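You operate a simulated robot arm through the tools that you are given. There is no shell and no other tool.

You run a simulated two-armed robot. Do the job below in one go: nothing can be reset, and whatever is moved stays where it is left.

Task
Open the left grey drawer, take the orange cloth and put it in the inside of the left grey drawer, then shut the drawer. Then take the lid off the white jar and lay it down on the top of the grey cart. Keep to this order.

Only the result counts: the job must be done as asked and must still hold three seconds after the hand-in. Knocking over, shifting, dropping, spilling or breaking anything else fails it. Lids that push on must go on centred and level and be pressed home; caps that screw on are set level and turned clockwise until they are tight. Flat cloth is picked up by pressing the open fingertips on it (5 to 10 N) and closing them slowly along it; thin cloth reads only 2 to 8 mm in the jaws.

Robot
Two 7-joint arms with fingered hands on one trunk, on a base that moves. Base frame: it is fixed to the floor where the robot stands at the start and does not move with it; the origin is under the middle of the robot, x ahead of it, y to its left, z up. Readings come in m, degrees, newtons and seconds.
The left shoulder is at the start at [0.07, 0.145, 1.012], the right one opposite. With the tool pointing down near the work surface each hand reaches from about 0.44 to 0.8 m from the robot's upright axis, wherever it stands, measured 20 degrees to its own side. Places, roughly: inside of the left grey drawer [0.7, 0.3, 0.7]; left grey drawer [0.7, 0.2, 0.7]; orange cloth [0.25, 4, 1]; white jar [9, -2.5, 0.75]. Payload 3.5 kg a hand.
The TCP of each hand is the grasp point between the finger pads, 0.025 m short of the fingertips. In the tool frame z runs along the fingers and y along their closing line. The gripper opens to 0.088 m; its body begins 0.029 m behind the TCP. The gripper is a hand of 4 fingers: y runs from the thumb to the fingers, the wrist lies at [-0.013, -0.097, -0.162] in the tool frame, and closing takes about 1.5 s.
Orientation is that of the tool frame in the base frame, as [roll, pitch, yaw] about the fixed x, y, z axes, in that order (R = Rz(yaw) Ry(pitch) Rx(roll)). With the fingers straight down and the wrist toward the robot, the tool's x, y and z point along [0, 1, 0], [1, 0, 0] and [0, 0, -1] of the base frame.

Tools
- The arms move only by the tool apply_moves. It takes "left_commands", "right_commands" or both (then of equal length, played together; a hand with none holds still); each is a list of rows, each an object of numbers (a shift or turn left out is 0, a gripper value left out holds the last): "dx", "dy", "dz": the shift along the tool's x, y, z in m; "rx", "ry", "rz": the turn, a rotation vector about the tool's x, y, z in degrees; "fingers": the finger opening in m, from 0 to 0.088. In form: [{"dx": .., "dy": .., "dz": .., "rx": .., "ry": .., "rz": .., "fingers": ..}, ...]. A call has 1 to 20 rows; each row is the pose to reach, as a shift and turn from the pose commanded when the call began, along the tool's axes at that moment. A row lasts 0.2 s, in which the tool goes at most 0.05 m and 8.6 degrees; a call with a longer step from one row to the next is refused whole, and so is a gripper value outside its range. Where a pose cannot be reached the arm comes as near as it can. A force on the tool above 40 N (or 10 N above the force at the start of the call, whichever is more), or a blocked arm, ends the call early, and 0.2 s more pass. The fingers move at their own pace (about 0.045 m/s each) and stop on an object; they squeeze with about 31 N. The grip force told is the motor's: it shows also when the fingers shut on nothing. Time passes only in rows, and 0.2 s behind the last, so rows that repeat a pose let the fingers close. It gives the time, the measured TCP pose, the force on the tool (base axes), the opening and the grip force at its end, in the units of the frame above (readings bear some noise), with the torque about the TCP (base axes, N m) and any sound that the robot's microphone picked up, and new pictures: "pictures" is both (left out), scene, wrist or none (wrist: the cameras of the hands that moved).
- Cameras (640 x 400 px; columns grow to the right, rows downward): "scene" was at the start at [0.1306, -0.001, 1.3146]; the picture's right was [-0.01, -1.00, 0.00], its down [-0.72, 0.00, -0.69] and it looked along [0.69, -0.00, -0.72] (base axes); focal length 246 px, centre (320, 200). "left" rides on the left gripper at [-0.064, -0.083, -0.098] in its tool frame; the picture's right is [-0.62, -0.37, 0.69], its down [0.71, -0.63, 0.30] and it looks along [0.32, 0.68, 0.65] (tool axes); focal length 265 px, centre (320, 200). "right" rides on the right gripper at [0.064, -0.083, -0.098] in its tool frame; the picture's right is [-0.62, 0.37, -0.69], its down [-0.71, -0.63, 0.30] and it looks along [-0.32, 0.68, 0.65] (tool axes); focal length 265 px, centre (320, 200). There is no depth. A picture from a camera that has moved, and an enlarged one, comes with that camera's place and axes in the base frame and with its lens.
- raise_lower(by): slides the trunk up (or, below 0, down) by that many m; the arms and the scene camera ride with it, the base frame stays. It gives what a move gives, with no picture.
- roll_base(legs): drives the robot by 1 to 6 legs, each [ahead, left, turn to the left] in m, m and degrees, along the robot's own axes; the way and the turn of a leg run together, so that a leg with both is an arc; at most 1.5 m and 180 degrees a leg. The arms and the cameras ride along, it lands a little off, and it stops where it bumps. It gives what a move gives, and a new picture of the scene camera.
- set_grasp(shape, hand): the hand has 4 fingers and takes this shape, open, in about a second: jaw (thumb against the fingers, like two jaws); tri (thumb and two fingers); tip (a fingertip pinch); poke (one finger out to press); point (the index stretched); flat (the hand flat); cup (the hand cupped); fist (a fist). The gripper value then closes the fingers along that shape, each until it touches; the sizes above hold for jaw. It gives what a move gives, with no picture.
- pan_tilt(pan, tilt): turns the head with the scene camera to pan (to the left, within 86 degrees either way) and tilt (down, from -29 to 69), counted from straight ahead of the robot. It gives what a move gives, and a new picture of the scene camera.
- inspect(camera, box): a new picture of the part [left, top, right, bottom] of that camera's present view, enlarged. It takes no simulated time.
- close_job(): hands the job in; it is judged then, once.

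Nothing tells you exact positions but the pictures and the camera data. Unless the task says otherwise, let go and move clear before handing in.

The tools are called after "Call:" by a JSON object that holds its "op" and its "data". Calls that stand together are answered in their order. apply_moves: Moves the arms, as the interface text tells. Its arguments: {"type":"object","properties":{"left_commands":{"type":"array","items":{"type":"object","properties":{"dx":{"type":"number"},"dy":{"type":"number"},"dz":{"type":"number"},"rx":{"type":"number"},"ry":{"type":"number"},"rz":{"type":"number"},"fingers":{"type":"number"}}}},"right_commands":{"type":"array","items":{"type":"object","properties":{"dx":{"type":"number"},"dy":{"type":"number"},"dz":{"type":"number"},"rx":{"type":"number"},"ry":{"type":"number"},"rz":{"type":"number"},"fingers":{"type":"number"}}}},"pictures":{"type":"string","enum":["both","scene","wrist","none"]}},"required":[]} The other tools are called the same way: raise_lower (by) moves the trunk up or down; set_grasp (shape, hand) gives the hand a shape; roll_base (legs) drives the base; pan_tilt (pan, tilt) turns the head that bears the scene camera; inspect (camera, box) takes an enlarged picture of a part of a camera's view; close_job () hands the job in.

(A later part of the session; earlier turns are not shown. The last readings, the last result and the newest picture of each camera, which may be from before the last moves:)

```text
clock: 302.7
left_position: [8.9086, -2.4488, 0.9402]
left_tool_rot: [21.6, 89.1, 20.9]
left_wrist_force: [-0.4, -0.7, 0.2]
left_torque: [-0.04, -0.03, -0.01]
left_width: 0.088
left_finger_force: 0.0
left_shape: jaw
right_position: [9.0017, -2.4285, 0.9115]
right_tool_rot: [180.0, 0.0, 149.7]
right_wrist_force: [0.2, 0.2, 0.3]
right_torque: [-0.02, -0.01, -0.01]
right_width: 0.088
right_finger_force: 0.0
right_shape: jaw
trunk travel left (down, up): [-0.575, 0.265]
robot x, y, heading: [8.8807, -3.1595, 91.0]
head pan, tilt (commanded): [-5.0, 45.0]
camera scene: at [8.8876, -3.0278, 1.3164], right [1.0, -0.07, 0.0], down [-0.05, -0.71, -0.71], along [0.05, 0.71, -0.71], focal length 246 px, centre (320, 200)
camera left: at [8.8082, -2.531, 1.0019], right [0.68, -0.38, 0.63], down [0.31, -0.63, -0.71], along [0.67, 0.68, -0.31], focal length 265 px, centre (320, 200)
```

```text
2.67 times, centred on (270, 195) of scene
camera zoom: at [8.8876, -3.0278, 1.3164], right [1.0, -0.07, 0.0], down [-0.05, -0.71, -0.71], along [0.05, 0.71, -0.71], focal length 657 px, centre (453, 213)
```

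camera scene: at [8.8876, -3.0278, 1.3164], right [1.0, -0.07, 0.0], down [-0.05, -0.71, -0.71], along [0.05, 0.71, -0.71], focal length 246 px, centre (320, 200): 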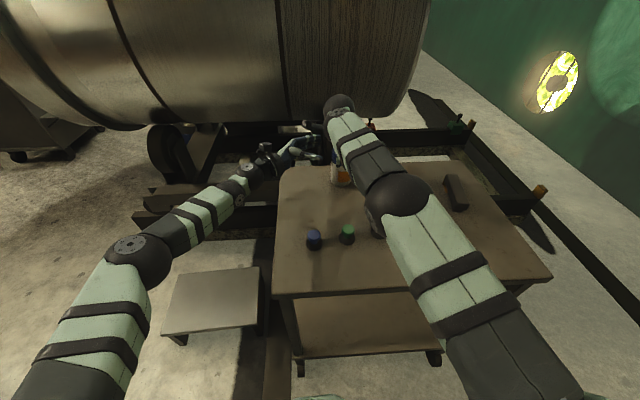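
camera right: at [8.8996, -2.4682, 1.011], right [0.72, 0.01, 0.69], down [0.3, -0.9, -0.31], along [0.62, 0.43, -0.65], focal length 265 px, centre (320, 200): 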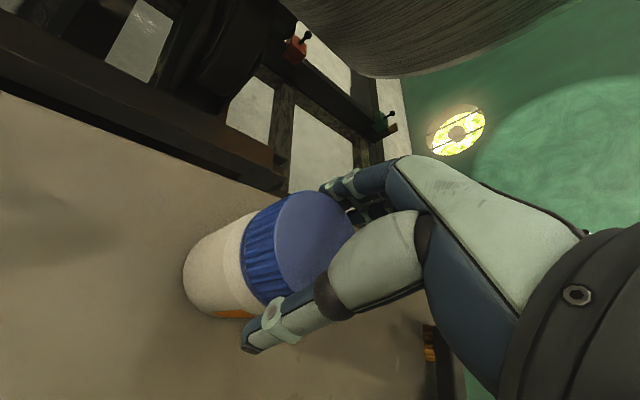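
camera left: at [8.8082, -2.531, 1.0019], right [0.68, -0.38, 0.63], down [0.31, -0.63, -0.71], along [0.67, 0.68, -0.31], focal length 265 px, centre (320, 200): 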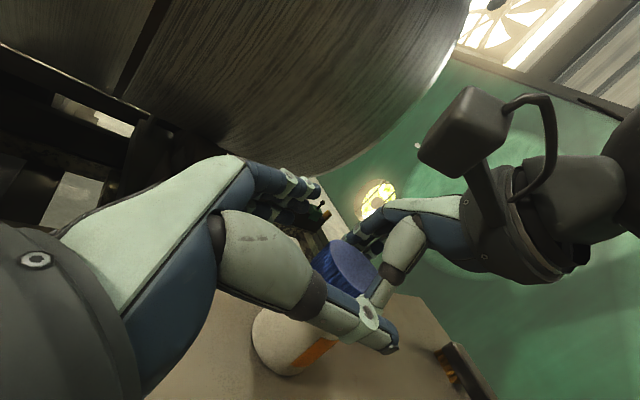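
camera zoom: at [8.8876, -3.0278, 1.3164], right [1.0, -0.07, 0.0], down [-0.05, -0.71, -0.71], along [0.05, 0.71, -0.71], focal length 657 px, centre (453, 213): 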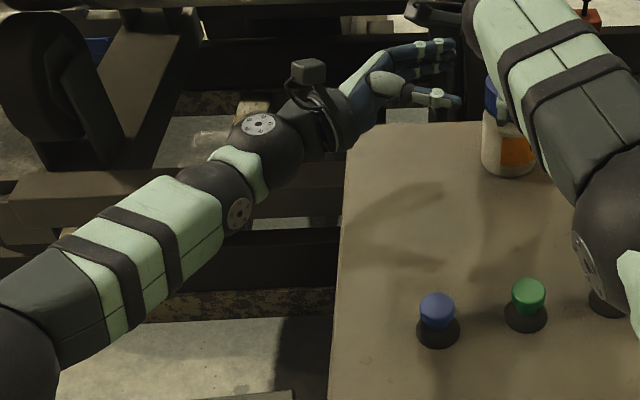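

Freed, with the jar and cart unmoved. Better plan: lift the jar by its cap with the right hand to free air nearer to me, hold its body there with the left hand, unscrew, then set things down. First the left hand retreats.

Call:
{"op": "apply_moves", "data": {"left_commands": [{"dz": -0.03}, {"dz": -0.06, "dx": -0.01}, {"dz": -0.09, "dx": -0.02}, {"dz": -0.12, "dy": -0.03, "dx": -0.02}, {"dz": -0.14, "dy": -0.06, "dx": -0.02}, {"dz": -0.15, "dy": -0.09, "dx": -0.02}, {"dz": -0.15, "dy": -0.1, "dx": -0.02}, {"dz": -0.15, "dy": -0.1, "dx": -0.02}], "pictures": "scene"}}

Call:
{"op": "inspect", "data": {"camera": "right", "box": [100, 120, 420, 320]}}

```text
clock: 304.5
left_position: [8.7566, -2.5495, 0.9577]
left_tool_rot: [23.0, 89.2, 22.3]
left_wrist_force: [0.5, -0.2, -1.0]
left_torque: [0.02, -0.03, -0.01]
left_width: 0.088
left_finger_force: 0.1
left_shape: jaw
right_position: [9.0043, -2.4274, 0.9124]
right_tool_rot: [180.0, 0.0, 149.7]
right_wrist_force: [-0.1, 0.3, 0.0]
right_torque: [0.0, 0.01, 0.0]
right_width: 0.088
right_finger_force: 0.1
right_shape: jaw
trunk travel left (down, up): [-0.575, 0.265]
robot x, y, heading: [8.882, -3.1609, 91.0]
head pan, tilt (commanded): [-5.0, 45.0]
camera scene: at [8.8875, -3.0279, 1.3164], right [1.0, -0.07, 0.0], down [-0.05, -0.71, -0.71], along [0.05, 0.71, -0.71], focal length 246 px, centre (320, 200)
```

scene: 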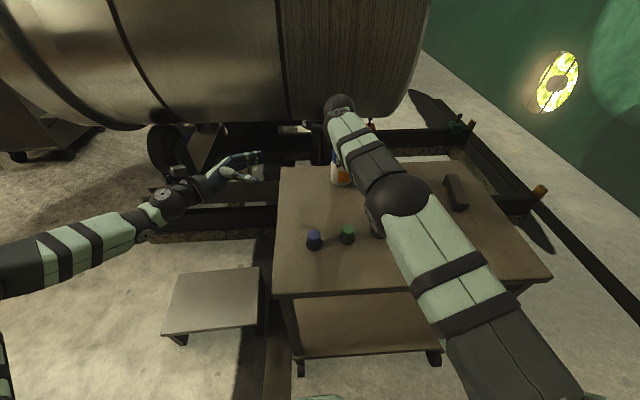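

```text
2.00 times, centred on (260, 220) of right
camera zoom: at [8.9053, -2.4685, 1.0109], right [0.72, 0.0, 0.69], down [0.3, -0.9, -0.31], along [0.63, 0.43, -0.65], focal length 531 px, centre (440, 160)
```

zoom: 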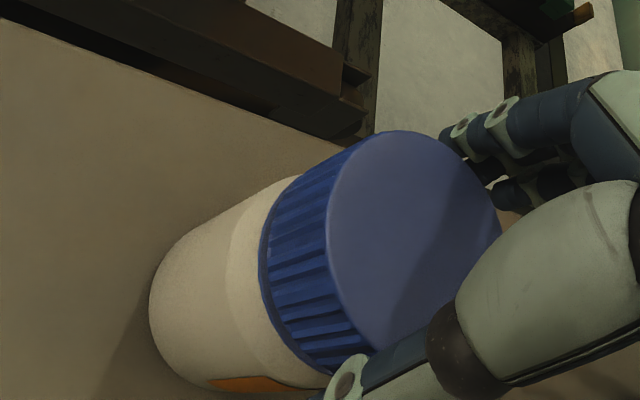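

I'll re-centre the right hand on the cap (8.995, -2.4265), grip it, and lift the jar.

Call:
{"op": "apply_moves", "data": {"right_commands": [{"dx": 0.0083, "dy": -0.0036, "dz": 0.002}, {"dx": 0.0083, "dy": -0.0036, "dz": 0.0045}, {"dx": 0.0083, "dy": -0.0036, "dz": 0.0045, "fingers": 0.06}, {"dx": 0.0083, "dy": -0.0036, "dz": 0.0045, "fingers": 0.04}, {"dx": 0.0083, "dy": -0.0036, "dz": 0.0045, "fingers": 0.02}, {"dx": 0.0083, "dy": -0.0036, "dz": 0.0045, "fingers": 0.02}, {"dx": 0.0083, "dy": -0.0036, "dz": 0.0045, "fingers": 0.02}, {"dx": 0.0083, "dy": -0.0036, "dz": 0.0045, "fingers": 0.02}]}}

```text
clock: 306.3
left_position: [8.7572, -2.5481, 0.9576]
left_tool_rot: [17.9, 89.2, 17.2]
left_wrist_force: [0.4, -0.3, 0.3]
left_torque: [0.0, 0.03, 0.03]
left_width: 0.0877
left_finger_force: 0.0
left_shape: jaw
right_position: [8.9949, -2.4267, 0.9082]
right_tool_rot: [179.9, 0.0, 149.6]
right_wrist_force: [-0.4, 0.1, -1.6]
right_torque: [0.01, 0.01, 0.0]
right_width: 0.054
right_finger_force: 30.8
right_shape: jaw
trunk travel left (down, up): [-0.575, 0.265]
robot x, y, heading: [8.8788, -3.1631, 91.2]
head pan, tilt (commanded): [-5.0, 45.0]
camera scene: at [8.8874, -3.0279, 1.3164], right [1.0, -0.07, 0.0], down [-0.05, -0.71, -0.71], along [0.05, 0.71, -0.71], focal length 246 px, centre (320, 200)
camera right: at [8.8958, -2.4669, 1.0062], right [0.72, 0.0, 0.69], down [0.3, -0.9, -0.31], along [0.63, 0.43, -0.65], focal length 265 px, centre (320, 200)
```

scene: 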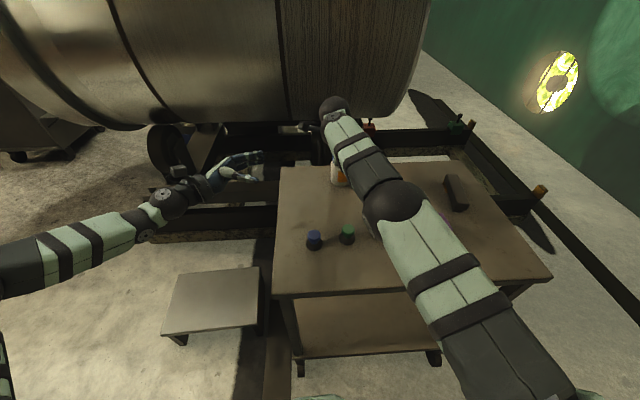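
right: 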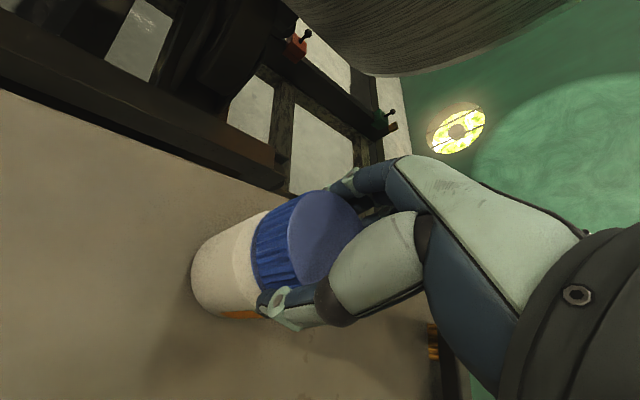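

Call:
{"op": "apply_moves", "data": {"right_commands": [{"dz": -0.008}, {"dz": -0.02}, {"dz": -0.035}, {"dz": -0.05, "dy": -0.015}, {"dz": -0.065, "dx": -0.006, "dy": -0.035}, {"dz": -0.08, "dx": -0.012, "dy": -0.06}, {"dz": -0.092, "dx": -0.018, "dy": -0.085}, {"dz": -0.102, "dx": -0.023, "dy": -0.11}, {"dz": -0.112, "dx": -0.0285, "dy": -0.1375}, {"dz": -0.112, "dx": -0.0285, "dy": -0.1375}]}}

Call:
{"op": "inspect", "data": {"camera": "scene", "box": [240, 100, 440, 225]}}

```text
clock: 308.5
left_position: [8.7581, -2.5473, 0.9561]
left_tool_rot: [6.2, 89.1, 5.6]
left_wrist_force: [-0.1, 1.3, -0.6]
left_torque: [0.01, -0.03, 0.0]
left_width: 0.0878
left_finger_force: 0.0
left_shape: jaw
right_position: [8.9587, -2.5567, 1.0208]
right_tool_rot: [-179.3, -1.1, 148.4]
right_wrist_force: [-1.0, 0.5, -3.1]
right_torque: [-0.03, 0.0, -0.01]
right_width: 0.0535
right_finger_force: 30.7
right_shape: jaw
trunk travel left (down, up): [-0.575, 0.265]
robot x, y, heading: [8.8842, -3.1576, 91.1]
head pan, tilt (commanded): [-5.0, 45.0]
camera scene: at [8.888, -3.0259, 1.3161], right [1.0, -0.07, 0.0], down [-0.05, -0.71, -0.71], along [0.05, 0.7, -0.71], focal length 246 px, centre (320, 200)
camera right: at [8.8621, -2.5941, 1.1214], right [0.73, -0.01, 0.68], down [0.27, -0.91, -0.31], along [0.62, 0.41, -0.67], focal length 265 px, centre (320, 200)
```

scene: 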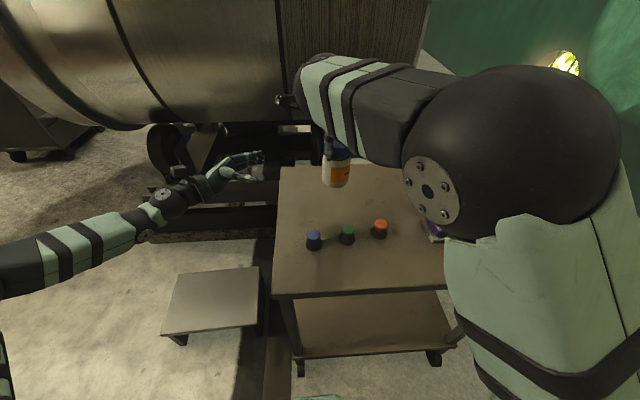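
right: 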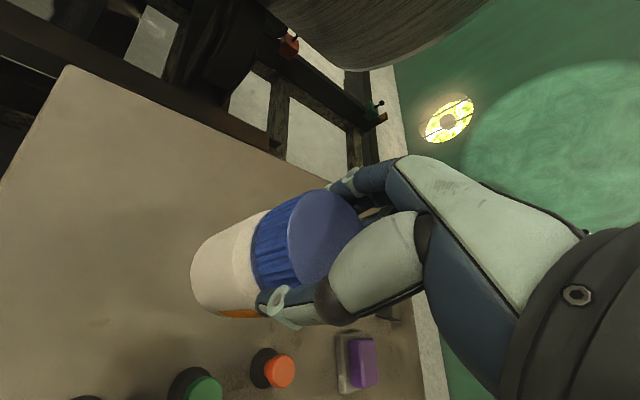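

```text
3.20 times, centred on (340, 162) of scene
camera zoom: at [8.888, -3.0259, 1.3161], right [1.0, -0.07, 0.0], down [-0.05, -0.71, -0.71], along [0.05, 0.7, -0.71], focal length 788 px, centre (256, 320)
```

zoom: 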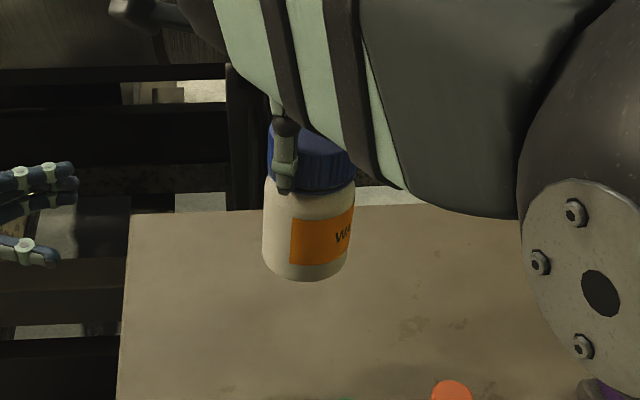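

The jar is lifted (about 3 N) and steady. I'll view it with the left hand camera to line up the body grip.

Call:
{"op": "inspect", "data": {"camera": "left", "box": [0, 0, 640, 400]}}

```text
1.00 times, centred on (320, 200) of left (not enlarged: the box is as wide or as high as the picture)
camera zoom: at [8.6567, -2.6283, 1.0188], right [0.68, -0.38, 0.63], down [0.31, -0.63, -0.71], along [0.67, 0.68, -0.31], focal length 265 px, centre (320, 200)
```

zoom: 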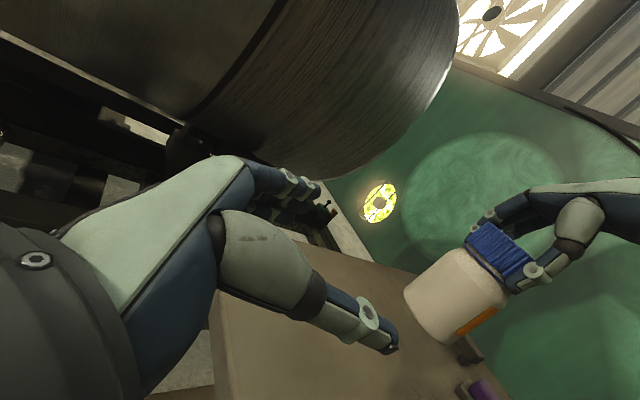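

Alignment matches. I'll slide the open left hand in around the lower jar body.

Call:
{"op": "apply_moves", "data": {"left_commands": [{"dx": 0.01, "dy": -0.004, "dz": 0.02}, {"dx": 0.021, "dy": -0.0067, "dz": 0.05}, {"dx": 0.021, "dy": -0.0067, "dz": 0.08}, {"dx": 0.021, "dy": -0.0067, "dz": 0.11}, {"dx": 0.021, "dy": -0.0067, "dz": 0.135}, {"dx": 0.021, "dy": -0.0067, "dz": 0.155}, {"dx": 0.021, "dy": -0.0067, "dz": 0.17}, {"dx": 0.021, "dy": -0.0067, "dz": 0.17}]}}

Call:
{"op": "inspect", "data": {"camera": "scene", "box": [240, 100, 440, 225]}}

```text
clock: 310.3
left_position: [8.9262, -2.5571, 0.9396]
left_tool_rot: [19.2, 89.0, 18.6]
left_wrist_force: [0.1, -0.6, 0.8]
left_torque: [0.0, 0.0, 0.0]
left_width: 0.0881
left_finger_force: 0.0
left_shape: jaw
right_position: [8.9552, -2.5582, 1.0236]
right_tool_rot: [-179.5, -1.2, 148.9]
right_wrist_force: [-0.3, -0.1, -3.3]
right_torque: [0.02, 0.02, 0.01]
right_width: 0.0539
right_finger_force: 30.8
right_shape: jaw
trunk travel left (down, up): [-0.575, 0.265]
robot x, y, heading: [8.8844, -3.1573, 90.9]
head pan, tilt (commanded): [-5.0, 45.0]
camera scene: at [8.8872, -3.0275, 1.3163], right [1.0, -0.07, 0.0], down [-0.05, -0.71, -0.71], along [0.05, 0.7, -0.71], focal length 246 px, centre (320, 200)
camera left: at [8.8264, -2.6389, 1.0022], right [0.68, -0.38, 0.63], down [0.31, -0.63, -0.71], along [0.67, 0.68, -0.31], focal length 265 px, centre (320, 200)
```

scene: 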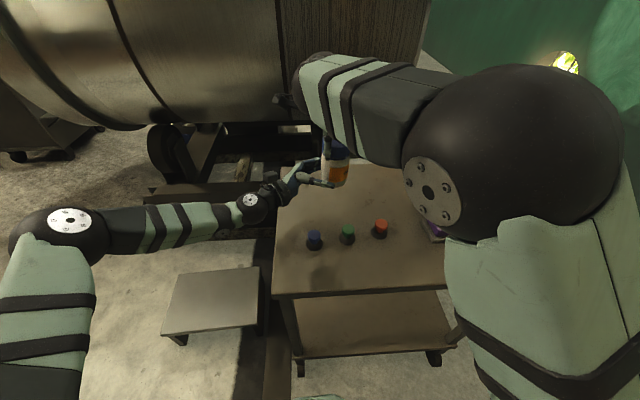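
left: 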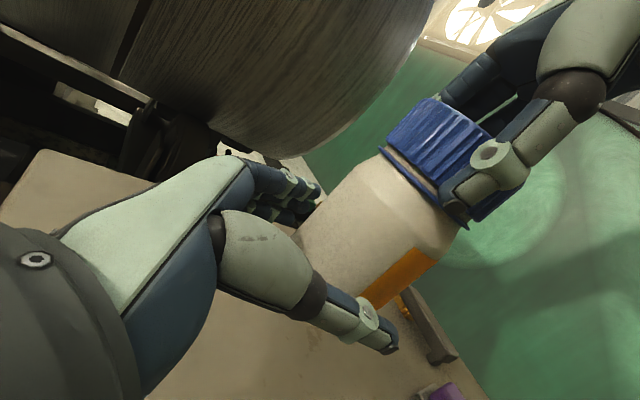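

```text
3.20 times, centred on (340, 162) of scene
camera zoom: at [8.8872, -3.0275, 1.3163], right [1.0, -0.07, 0.0], down [-0.05, -0.71, -0.71], along [0.05, 0.7, -0.71], focal length 788 px, centre (256, 320)
```

zoom: 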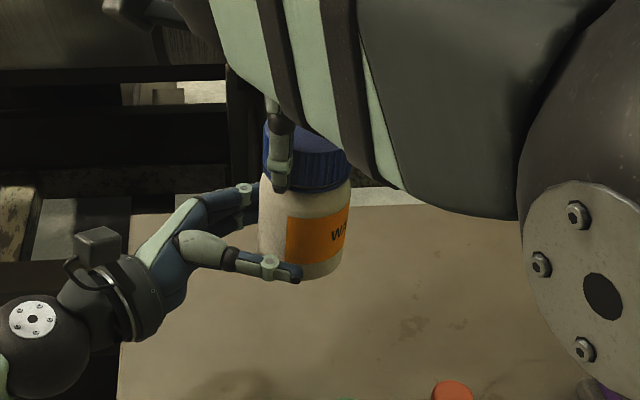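

The left hand straddles the jar body nicely below the cap. I'll advance 1.6 cm more and close it.

Call:
{"op": "apply_moves", "data": {"left_commands": [{"dz": 0.008, "dy": -0.001}, {"dz": 0.016, "dy": -0.001}, {"dz": 0.016, "dy": -0.001, "fingers": 0.075}, {"dz": 0.016, "dy": -0.001, "fingers": 0.06}, {"dz": 0.016, "dy": -0.001, "fingers": 0.045}, {"dz": 0.016, "dy": -0.001, "fingers": 0.03}, {"dz": 0.016, "dy": -0.001, "fingers": 0.03}, {"dz": 0.016, "dy": -0.001, "fingers": 0.03}]}}

Call:
{"op": "inspect", "data": {"camera": "scene", "box": [240, 100, 440, 225]}}

```text
clock: 312.1
left_position: [8.9434, -2.5567, 0.9403]
left_tool_rot: [16.7, 89.2, 16.0]
left_wrist_force: [1.3, -0.8, -0.6]
left_torque: [0.02, 0.05, -0.01]
left_width: 0.0546
left_finger_force: 31.2
left_shape: jaw
right_position: [8.9545, -2.5572, 1.022]
right_tool_rot: [-179.5, -1.2, 148.8]
right_wrist_force: [-1.4, -1.0, -2.0]
right_torque: [-0.01, 0.13, -0.06]
right_width: 0.0536
right_finger_force: 30.8
right_shape: jaw
trunk travel left (down, up): [-0.575, 0.265]
robot x, y, heading: [8.8822, -3.1584, 91.1]
head pan, tilt (commanded): [-5.0, 45.0]
camera scene: at [8.8876, -3.0274, 1.3163], right [1.0, -0.07, 0.0], down [-0.05, -0.71, -0.71], along [0.05, 0.7, -0.71], focal length 246 px, centre (320, 200)
camera left: at [8.8424, -2.6389, 1.0021], right [0.68, -0.38, 0.63], down [0.31, -0.63, -0.71], along [0.67, 0.68, -0.31], focal length 265 px, centre (320, 200)
```

scene: 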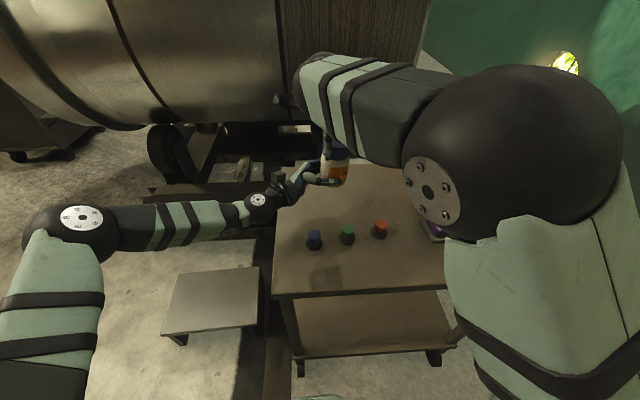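
left: 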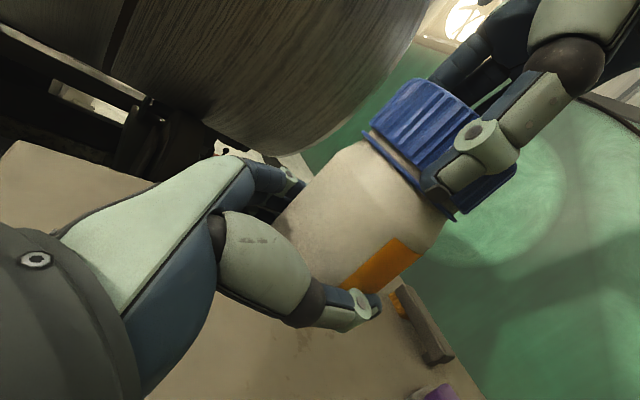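

```text
3.20 times, centred on (340, 162) of scene
camera zoom: at [8.8876, -3.0274, 1.3163], right [1.0, -0.07, 0.0], down [-0.05, -0.71, -0.71], along [0.05, 0.7, -0.71], focal length 788 px, centre (256, 320)
```

zoom: 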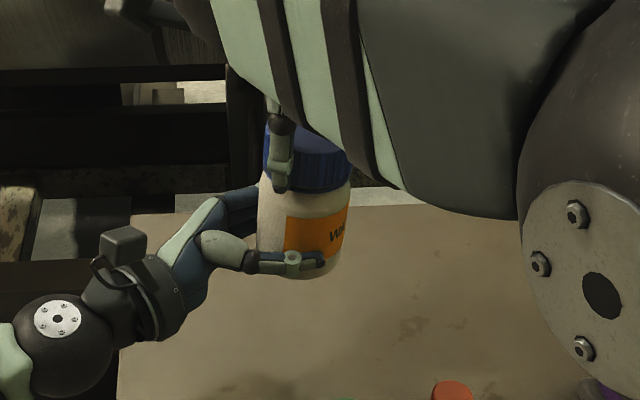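

Both hands hold: left on the body (31 N), right on the cap. I'll turn the cap 40° counter-clockwise.

Call:
{"op": "apply_moves", "data": {"right_commands": [{"rz": -4}, {"rz": -8}, {"rz": -13}, {"rz": -18}, {"rz": -24}, {"rz": -30}, {"rz": -36}, {"rz": -40}, {"rz": -40}]}}

Call:
{"op": "inspect", "data": {"camera": "left", "box": [240, 60, 560, 260]}}

```text
clock: 314.1
left_position: [8.9438, -2.5575, 0.9397]
left_tool_rot: [15.0, 89.2, 14.5]
left_wrist_force: [-0.9, -1.0, -9.0]
left_torque: [-0.13, 0.11, 0.0]
left_width: 0.0544
left_finger_force: 30.6
left_shape: jaw
right_position: [8.9489, -2.5596, 1.0173]
right_tool_rot: [179.9, 0.1, -170.3]
right_wrist_force: [1.0, 0.0, 8.7]
right_torque: [0.19, -0.1, -0.05]
right_width: 0.0539
right_finger_force: 30.9
right_shape: jaw
trunk travel left (down, up): [-0.575, 0.265]
robot x, y, heading: [8.8838, -3.1572, 90.9]
head pan, tilt (commanded): [-5.0, 45.0]
camera scene: at [8.8874, -3.0275, 1.3163], right [1.0, -0.07, 0.0], down [-0.05, -0.71, -0.71], along [0.05, 0.7, -0.71], focal length 246 px, centre (320, 200)
camera right: at [8.8987, -2.6536, 1.1178], right [0.55, 0.47, 0.69], down [0.81, -0.5, -0.3], along [0.21, 0.73, -0.65], focal length 265 px, centre (320, 200)
```

scene: 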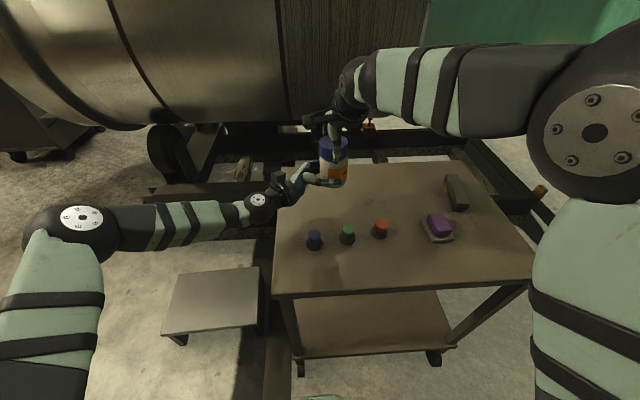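
right: 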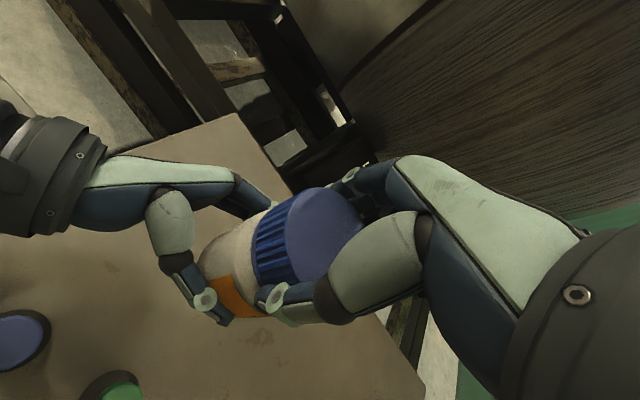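

```text
2.00 times, centred on (400, 160) of left
camera zoom: at [8.8422, -2.6389, 1.0018], right [0.68, -0.38, 0.63], down [0.31, -0.63, -0.71], along [0.67, 0.68, -0.31], focal length 531 px, centre (160, 280)
```

zoom: 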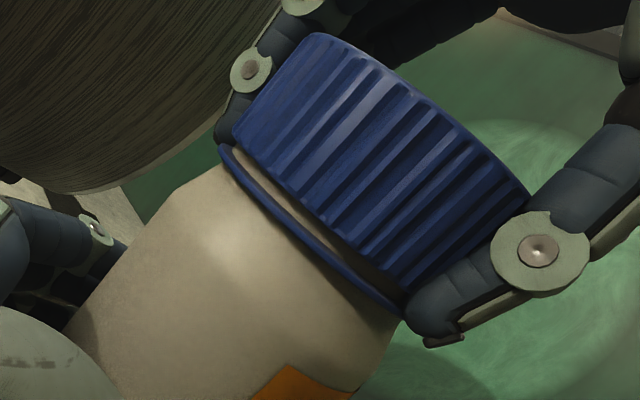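

It works: the body stayed put, the cap turned and a gap is opening under it, with low torque now. I'll keep turning, letting the hand rise slightly.

Call:
{"op": "apply_moves", "data": {"right_commands": [{"rz": -5, "dz": -0.002}, {"rz": -11, "dz": -0.003}, {"rz": -17, "dz": -0.003}, {"rz": -23, "dz": -0.003}, {"rz": -29, "dz": -0.004}, {"rz": -35, "dz": -0.004}, {"rz": -41, "dz": -0.004}, {"rz": -47, "dz": -0.005}, {"rz": -47, "dz": -0.005}]}}

Call:
{"op": "inspect", "data": {"camera": "left", "box": [240, 60, 560, 260]}}

```text
clock: 316.1
left_position: [8.9419, -2.556, 0.9411]
left_tool_rot: [21.3, 89.1, 20.7]
left_wrist_force: [-3.2, 1.4, -0.2]
left_torque: [0.0, 0.0, 0.02]
left_width: 0.0541
left_finger_force: 31.0
left_shape: jaw
right_position: [8.9476, -2.5599, 1.0233]
right_tool_rot: [-179.8, 0.1, -123.2]
right_wrist_force: [3.1, -3.0, -1.6]
right_torque: [-0.14, -0.26, -0.03]
right_width: 0.0539
right_finger_force: 30.9
right_shape: jaw
trunk travel left (down, up): [-0.575, 0.265]
robot x, y, heading: [8.8791, -3.1564, 90.9]
head pan, tilt (commanded): [-5.0, 45.0]
camera scene: at [8.8874, -3.0277, 1.3164], right [1.0, -0.07, 0.0], down [-0.05, -0.71, -0.71], along [0.05, 0.71, -0.71], focal length 246 px, centre (320, 200)
camera right: at [8.983, -2.6602, 1.123], right [0.03, 0.72, 0.69], down [0.92, 0.25, -0.3], along [-0.39, 0.65, -0.65], focal length 265 px, centre (320, 200)
```

scene: 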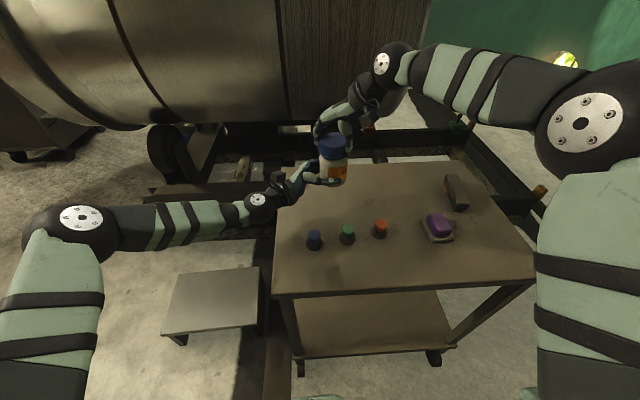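
right: 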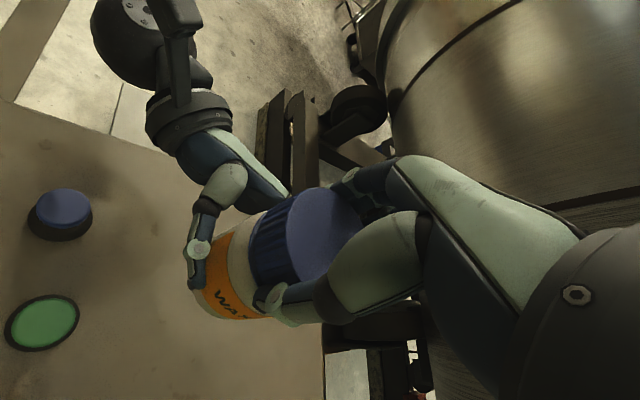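

```text
2.00 times, centred on (400, 160) of left
camera zoom: at [8.8419, -2.639, 1.0028], right [0.68, -0.38, 0.63], down [0.31, -0.63, -0.71], along [0.67, 0.68, -0.31], focal length 531 px, centre (160, 280)
```

zoom: 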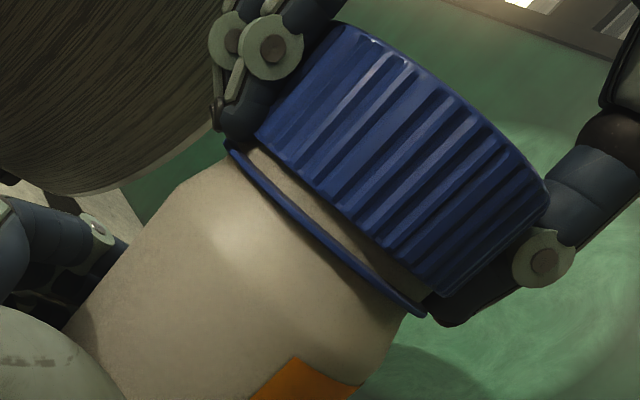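

The gap grows: the cap is clearly unscrewing. I'll continue turning as far as the wrist allows.

Call:
{"op": "apply_moves", "data": {"right_commands": [{"rz": -6, "dz": -0.001}, {"rz": -12, "dz": -0.001}, {"rz": -18, "dz": -0.002}, {"rz": -24, "dz": -0.002}, {"rz": -30, "dz": -0.002}, {"rz": -36, "dz": -0.003}, {"rz": -42, "dz": -0.003}, {"rz": -42, "dz": -0.003}]}}

Call:
{"op": "inspect", "data": {"camera": "left", "box": [240, 60, 560, 260]}}

```text
clock: 317.6
left_position: [8.9418, -2.5556, 0.9403]
left_tool_rot: [16.1, 89.0, 15.8]
left_wrist_force: [-5.5, 1.2, 0.2]
left_torque: [0.0, -0.03, -0.03]
left_width: 0.0535
left_finger_force: 31.1
left_shape: jaw
right_position: [8.9469, -2.5553, 1.0276]
right_tool_rot: [179.3, 0.0, -86.5]
right_wrist_force: [-25.8, 2.7, -28.8]
right_torque: [1.11, -1.35, -1.63]
right_width: 0.0529
right_finger_force: 30.6
right_shape: jaw
trunk travel left (down, up): [-0.575, 0.265]
robot x, y, heading: [8.8825, -3.1589, 91.1]
head pan, tilt (commanded): [-5.0, 45.0]
stopped in row 7 (right hand): the force on the tool passed its limit at 196 N (the readings are from after the stop); the commanded pose is now the measured one
camera scene: at [8.8872, -3.0269, 1.3163], right [1.0, -0.07, 0.0], down [-0.05, -0.71, -0.71], along [0.05, 0.7, -0.71], focal length 246 px, centre (320, 200)
camera right: at [9.0355, -2.6157, 1.125], right [-0.4, 0.6, 0.7], down [0.58, 0.75, -0.31], along [-0.71, 0.28, -0.65], focal length 265 px, centre (320, 200)
```

scene: 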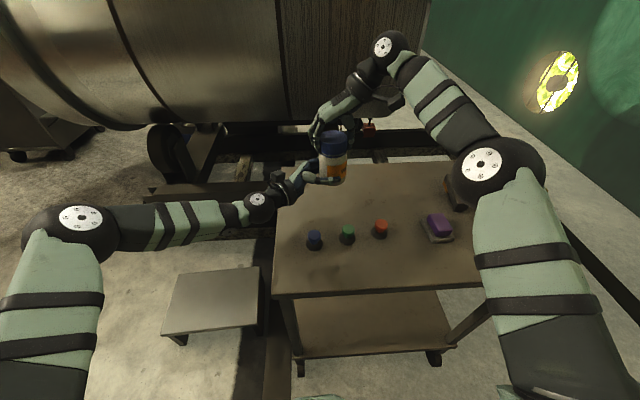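
right: 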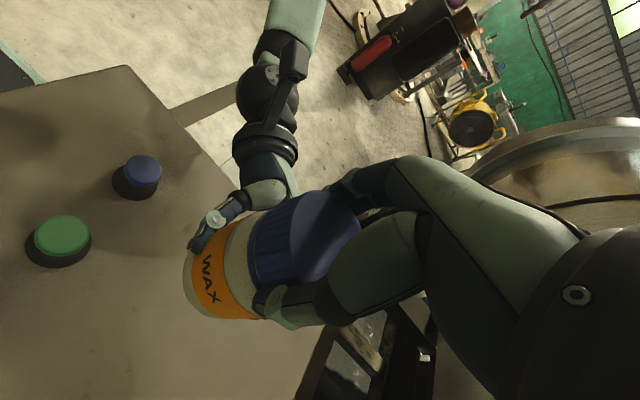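

```text
2.00 times, centred on (400, 160) of left
camera zoom: at [8.8407, -2.6377, 1.0027], right [0.68, -0.38, 0.63], down [0.31, -0.63, -0.71], along [0.66, 0.68, -0.31], focal length 531 px, centre (160, 280)
```

zoom: 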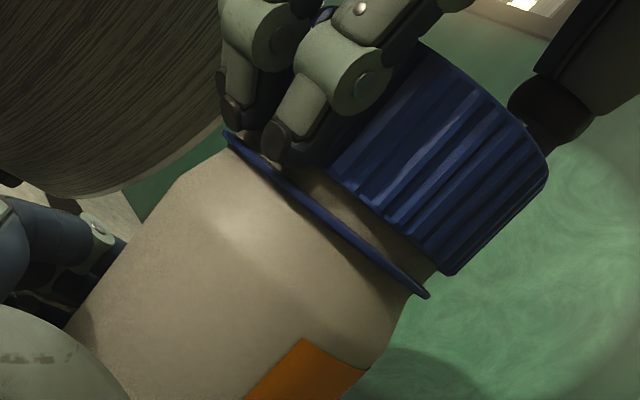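

Something stopped the turn with a force spike; the cap is high on its thread now. I'll hold still and read the forces.

Call:
{"op": "apply_moves", "data": {"right_commands": [{"rz": 0}, {"rz": 0}], "left_commands": [{"rz": 0}, {"rz": 0}]}}

Call:
{"op": "inspect", "data": {"camera": "scene", "box": [280, 20, 520, 220]}}

```text
clock: 318.1
left_position: [8.9406, -2.5555, 0.9406]
left_tool_rot: [20.1, 88.9, 19.8]
left_wrist_force: [-4.2, 0.9, -1.0]
left_torque: [-0.03, 0.0, -0.01]
left_width: 0.0533
left_finger_force: 30.6
left_shape: jaw
right_position: [8.9486, -2.5565, 1.0274]
right_tool_rot: [179.3, -0.1, -86.8]
right_wrist_force: [-14.8, 0.8, -15.3]
right_torque: [0.67, -0.89, -0.97]
right_width: 0.0529
right_finger_force: 31.1
right_shape: jaw
trunk travel left (down, up): [-0.575, 0.265]
robot x, y, heading: [8.8834, -3.159, 91.2]
head pan, tilt (commanded): [-5.0, 45.0]
stopped in row 2 (right hand): the force on the tool passed its limit at 49 N (the readings are from after the stop); the commanded pose is now the measured one
camera scene: at [8.8875, -3.0271, 1.3163], right [1.0, -0.07, 0.0], down [-0.05, -0.71, -0.71], along [0.05, 0.7, -0.71], focal length 246 px, centre (320, 200)
camera right: at [9.0359, -2.6159, 1.125], right [-0.39, 0.6, 0.7], down [0.58, 0.75, -0.31], along [-0.71, 0.29, -0.65], focal length 265 px, centre (320, 200)
camera left: at [8.8407, -2.6377, 1.0028], right [0.68, -0.38, 0.63], down [0.31, -0.63, -0.71], along [0.66, 0.68, -0.31], focal length 265 px, centre (320, 200)
```

scene: 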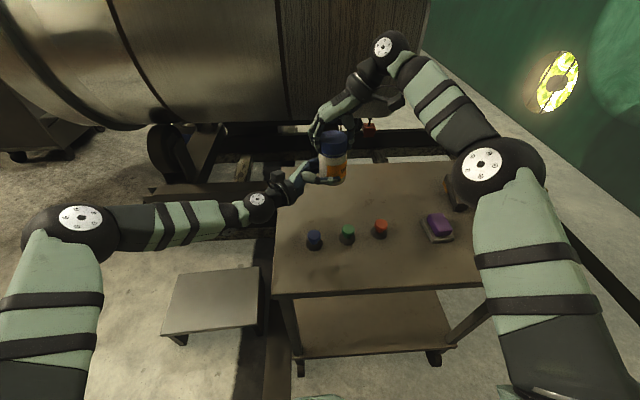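
right: 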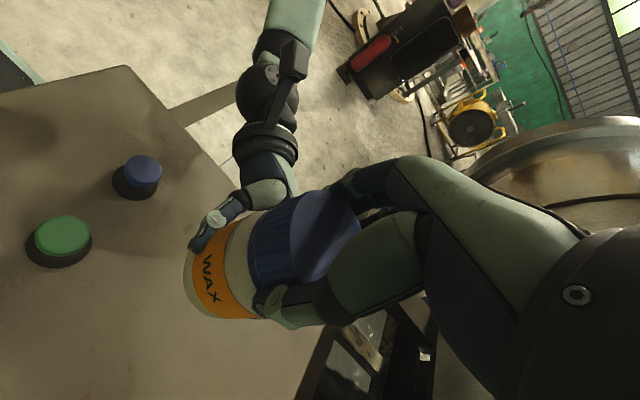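
left: 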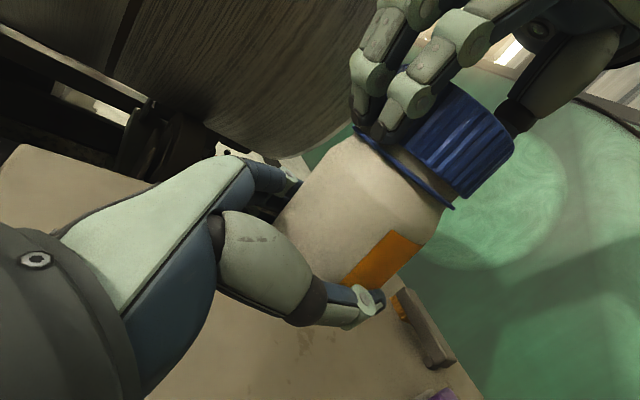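

```text
2.00 times, centred on (400, 120) of scene
camera zoom: at [8.8875, -3.0271, 1.3163], right [1.0, -0.07, 0.0], down [-0.05, -0.71, -0.71], along [0.05, 0.7, -0.71], focal length 493 px, centre (160, 360)
```

zoom: 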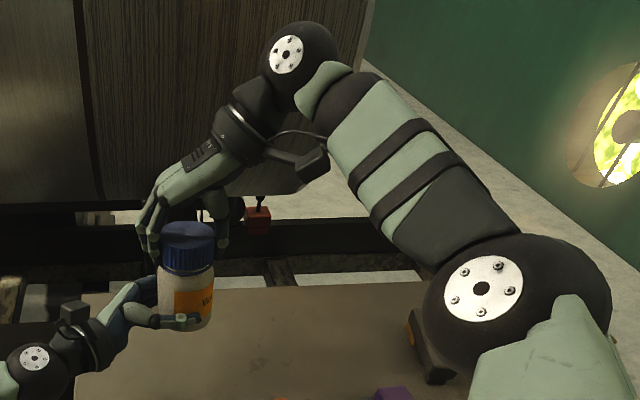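

The hand's camera bracket has met its own forearm — that's the turn limit, not the jar. I'll open the right hand, lift clear of the cap, and rotate back clockwise for another bite.

Call:
{"op": "apply_moves", "data": {"right_commands": [{"fingers": 0.088}, {"fingers": 0.088}, {"fingers": 0.088}, {"fingers": 0.088}, {"fingers": 0.088, "rz": 3}, {"rz": 6}, {"rz": 6, "dz": -0.015}, {"rz": 8, "dz": -0.035}, {"rz": 10, "dz": -0.055}]}}

Call:
{"op": "inspect", "data": {"camera": "left", "box": [240, 60, 560, 260]}}

```text
clock: 320.1
left_position: [8.9427, -2.5565, 0.9414]
left_tool_rot: [22.0, 88.9, 21.6]
left_wrist_force: [0.4, 0.5, -3.2]
left_torque: [0.04, 0.01, 0.01]
left_width: 0.0535
left_finger_force: 31.0
left_shape: jaw
right_position: [8.9483, -2.5574, 1.0838]
right_tool_rot: [179.4, -0.1, -96.6]
right_wrist_force: [-0.4, -0.3, -0.2]
right_torque: [-0.01, 0.02, 0.0]
right_width: 0.0878
right_finger_force: 0.0
right_shape: jaw
trunk travel left (down, up): [-0.575, 0.265]
robot x, y, heading: [8.8836, -3.1607, 91.2]
head pan, tilt (commanded): [-5.0, 45.0]
camera scene: at [8.8873, -3.0276, 1.3163], right [1.0, -0.07, 0.0], down [-0.05, -0.71, -0.71], along [0.05, 0.7, -0.71], focal length 246 px, centre (320, 200)
camera right: at [9.0247, -2.6313, 1.1816], right [-0.29, 0.66, 0.7], down [0.7, 0.64, -0.31], along [-0.65, 0.4, -0.65], focal length 265 px, centre (320, 200)
```

scene: 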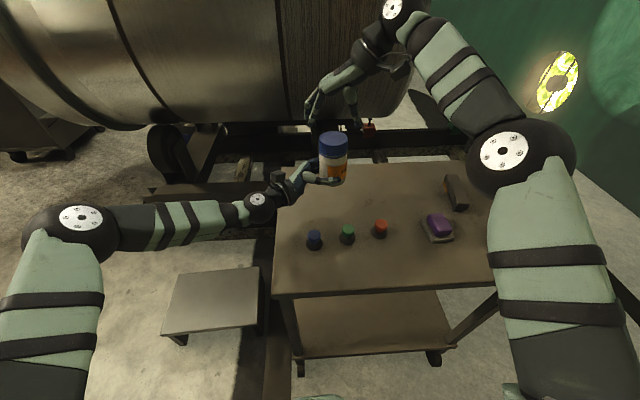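
right: 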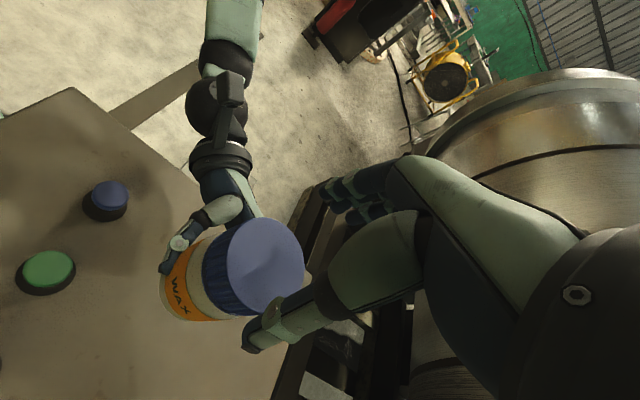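

```text
2.00 times, centred on (400, 160) of left
camera zoom: at [8.8411, -2.6384, 1.0031], right [0.68, -0.38, 0.63], down [0.31, -0.63, -0.71], along [0.66, 0.68, -0.31], focal length 531 px, centre (160, 280)
```

zoom: 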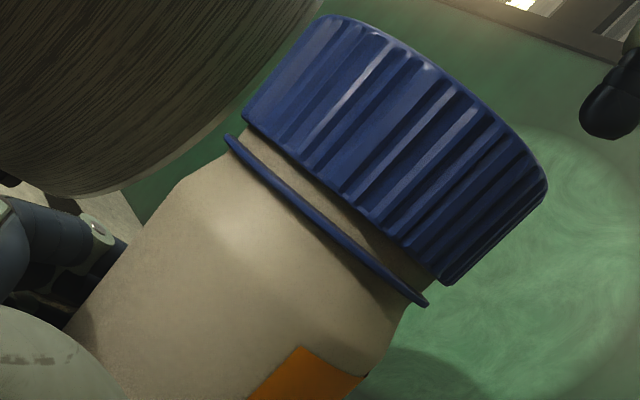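

The cap has visibly risen (nearly 1 cm gap). I'll swing the right hand back clockwise above the cap for the next stroke.

Call:
{"op": "apply_moves", "data": {"right_commands": [{"rz": 8}, {"rz": 16}, {"rz": 24}, {"rz": 32}, {"rz": 40}, {"rz": 48}, {"rz": 56}, {"rz": 64}, {"rz": 72}, {"rz": 80}, {"rz": 88}, {"rz": 96}, {"rz": 102}, {"rz": 102}]}}

Call:
{"op": "inspect", "data": {"camera": "right", "box": [100, 120, 420, 320]}}

```text
clock: 323.1
left_position: [8.9416, -2.5562, 0.9425]
left_tool_rot: [17.4, 89.0, 17.0]
left_wrist_force: [-0.5, -0.2, -4.0]
left_torque: [0.0, 0.07, -0.02]
left_width: 0.0537
left_finger_force: 31.1
left_shape: jaw
right_position: [8.9487, -2.5567, 1.0836]
right_tool_rot: [-179.8, -0.6, 161.3]
right_wrist_force: [-0.3, -0.1, 0.4]
right_torque: [0.01, 0.0, 0.03]
right_width: 0.0874
right_finger_force: 0.2
right_shape: jaw
trunk travel left (down, up): [-0.575, 0.265]
robot x, y, heading: [8.8835, -3.1603, 90.9]
head pan, tilt (commanded): [-5.0, 45.0]
camera scene: at [8.888, -3.0275, 1.3163], right [1.0, -0.07, 0.0], down [-0.05, -0.71, -0.71], along [0.05, 0.7, -0.71], focal length 246 px, centre (320, 200)
camera right: at [8.8625, -2.6151, 1.183], right [0.71, 0.15, 0.68], down [0.47, -0.83, -0.31], along [0.52, 0.54, -0.66], focal length 265 px, centre (320, 200)
```

scene: 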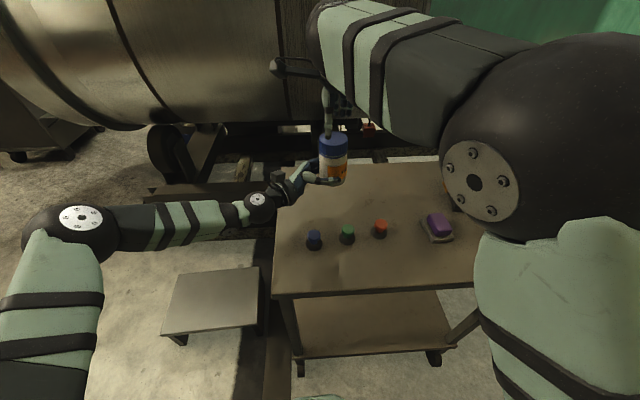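
right: 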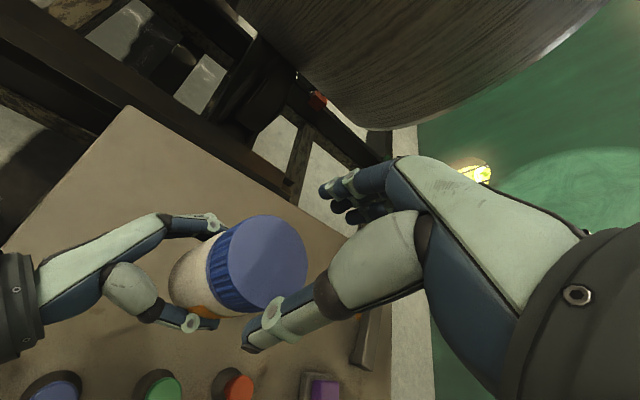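

```text
2.00 times, centred on (260, 220) of right
camera zoom: at [8.8625, -2.6151, 1.183], right [0.71, 0.15, 0.68], down [0.47, -0.83, -0.31], along [0.52, 0.54, -0.66], focal length 531 px, centre (440, 160)
```

zoom: 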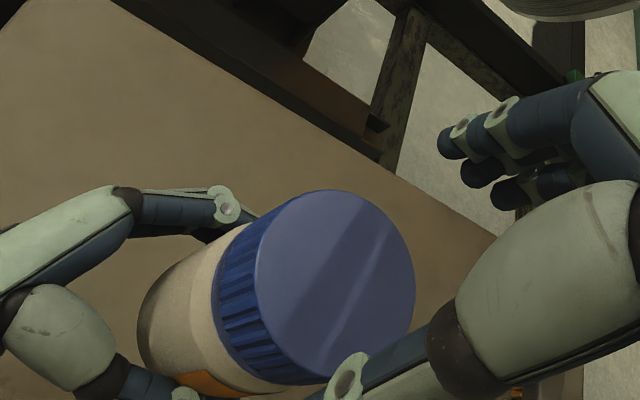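

Cap centre is right under the hand. I'll lower, grip the cap again, and give the next counter-clockwise stroke.

Call:
{"op": "apply_moves", "data": {"right_commands": [{"dz": 0.02}, {"dz": 0.04}, {"dz": 0.0535}, {"dz": 0.0535}, {"dz": 0.0535, "fingers": 0.06}, {"dz": 0.0535, "fingers": 0.04}, {"dz": 0.0535, "fingers": 0.02}, {"dz": 0.0535, "fingers": 0.02}, {"dz": 0.0535, "fingers": 0.02}, {"dz": 0.0535, "fingers": 0.02}]}}

Call:
{"op": "inspect", "data": {"camera": "left", "box": [240, 60, 560, 260]}}

```text
clock: 325.3
left_position: [8.9415, -2.556, 0.9421]
left_tool_rot: [22.3, 88.9, 21.9]
left_wrist_force: [0.2, 1.4, -2.2]
left_torque: [-0.02, -0.02, 0.0]
left_width: 0.0537
left_finger_force: 30.9
left_shape: jaw
right_position: [8.9491, -2.5577, 1.0305]
right_tool_rot: [-179.7, -0.7, 161.4]
right_wrist_force: [0.8, -0.3, 0.8]
right_torque: [-0.01, 0.01, -0.01]
right_width: 0.0543
right_finger_force: 31.0
right_shape: jaw
trunk travel left (down, up): [-0.575, 0.265]
robot x, y, heading: [8.8831, -3.1584, 91.0]
head pan, tilt (commanded): [-5.0, 45.0]
camera scene: at [8.8876, -3.0274, 1.3163], right [1.0, -0.07, 0.0], down [-0.05, -0.71, -0.71], along [0.05, 0.7, -0.71], focal length 246 px, centre (320, 200)
camera right: at [8.8627, -2.6164, 1.1304], right [0.71, 0.15, 0.68], down [0.47, -0.83, -0.31], along [0.52, 0.54, -0.66], focal length 265 px, centre (320, 200)
```

scene: 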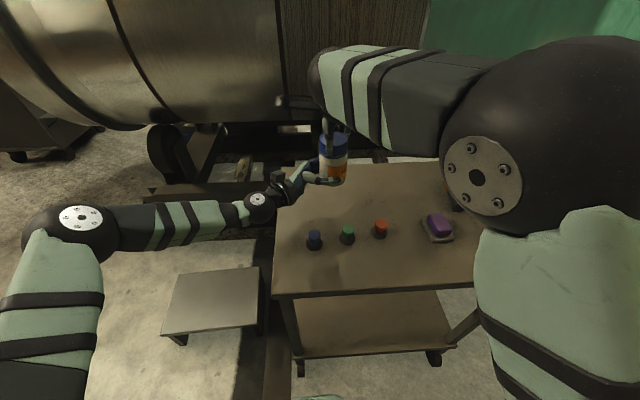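
right: 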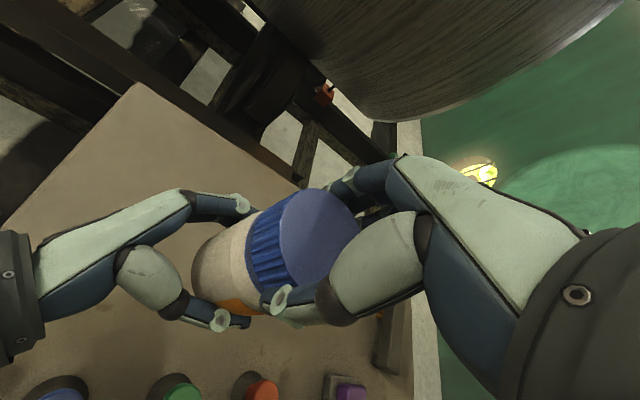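

```text
2.00 times, centred on (400, 160) of left
camera zoom: at [8.8414, -2.6383, 1.0031], right [0.68, -0.38, 0.63], down [0.31, -0.63, -0.71], along [0.66, 0.68, -0.31], focal length 531 px, centre (160, 280)
```

zoom: 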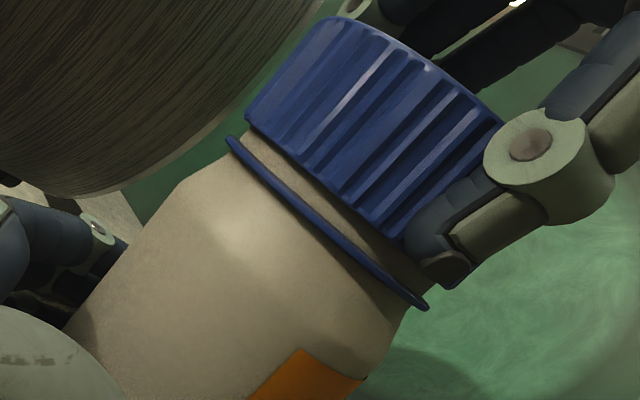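

Call:
{"op": "apply_moves", "data": {"right_commands": [{"rz": -6, "dz": -0.0004}, {"rz": -13, "dz": -0.001}, {"rz": -20, "dz": -0.0015}, {"rz": -27, "dz": -0.002}, {"rz": -34, "dz": -0.0025}, {"rz": -41, "dz": -0.003}, {"rz": -48, "dz": -0.0035}, {"rz": -55, "dz": -0.004}, {"rz": -62, "dz": -0.0045}, {"rz": -69, "dz": -0.005}, {"rz": -76, "dz": -0.0055}, {"rz": -83, "dz": -0.006}, {"rz": -90, "dz": -0.0065}, {"rz": -95, "dz": -0.007}, {"rz": -95, "dz": -0.007}]}}

Call:
{"op": "inspect", "data": {"camera": "left", "box": [240, 60, 560, 260]}}

```text
clock: 328.5
left_position: [8.9409, -2.5566, 0.9425]
left_tool_rot: [17.4, 88.8, 17.0]
left_wrist_force: [-8.6, 0.0, 9.0]
left_torque: [0.15, -0.17, 0.04]
left_width: 0.0531
left_finger_force: 30.7
left_shape: jaw
right_position: [8.9484, -2.5562, 1.0356]
right_tool_rot: [179.4, -0.2, -103.5]
right_wrist_force: [9.6, -0.7, -9.2]
right_torque: [-0.22, -0.77, -0.03]
right_width: 0.054
right_finger_force: 31.4
right_shape: jaw
trunk travel left (down, up): [-0.575, 0.265]
robot x, y, heading: [8.8839, -3.159, 90.9]
head pan, tilt (commanded): [-5.0, 45.0]
camera scene: at [8.8876, -3.0277, 1.3164], right [1.0, -0.07, 0.0], down [-0.05, -0.71, -0.71], along [0.05, 0.71, -0.71], focal length 246 px, centre (320, 200)
camera right: at [9.0153, -2.6392, 1.1344], right [-0.2, 0.69, 0.69], down [0.78, 0.55, -0.31], along [-0.6, 0.48, -0.65], focal length 265 px, centre (320, 200)
```

scene: 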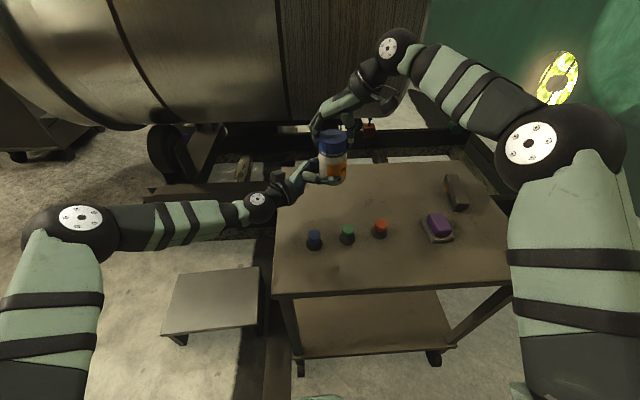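
right: 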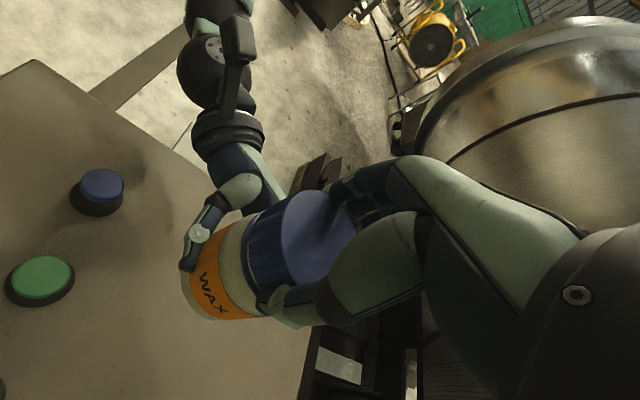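

```text
2.00 times, centred on (400, 160) of left
camera zoom: at [8.8412, -2.6385, 1.0039], right [0.68, -0.38, 0.63], down [0.31, -0.63, -0.71], along [0.66, 0.68, -0.31], focal length 531 px, centre (160, 280)
```

zoom: 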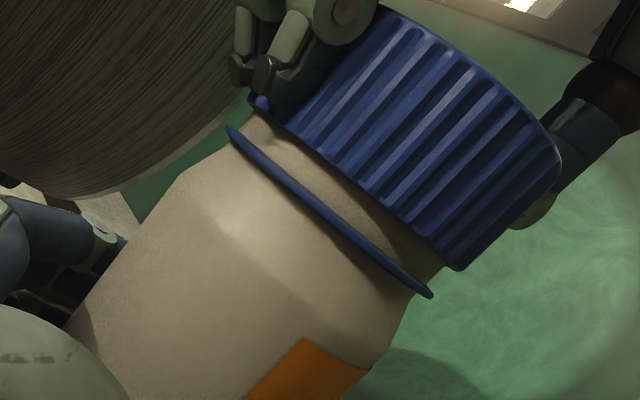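

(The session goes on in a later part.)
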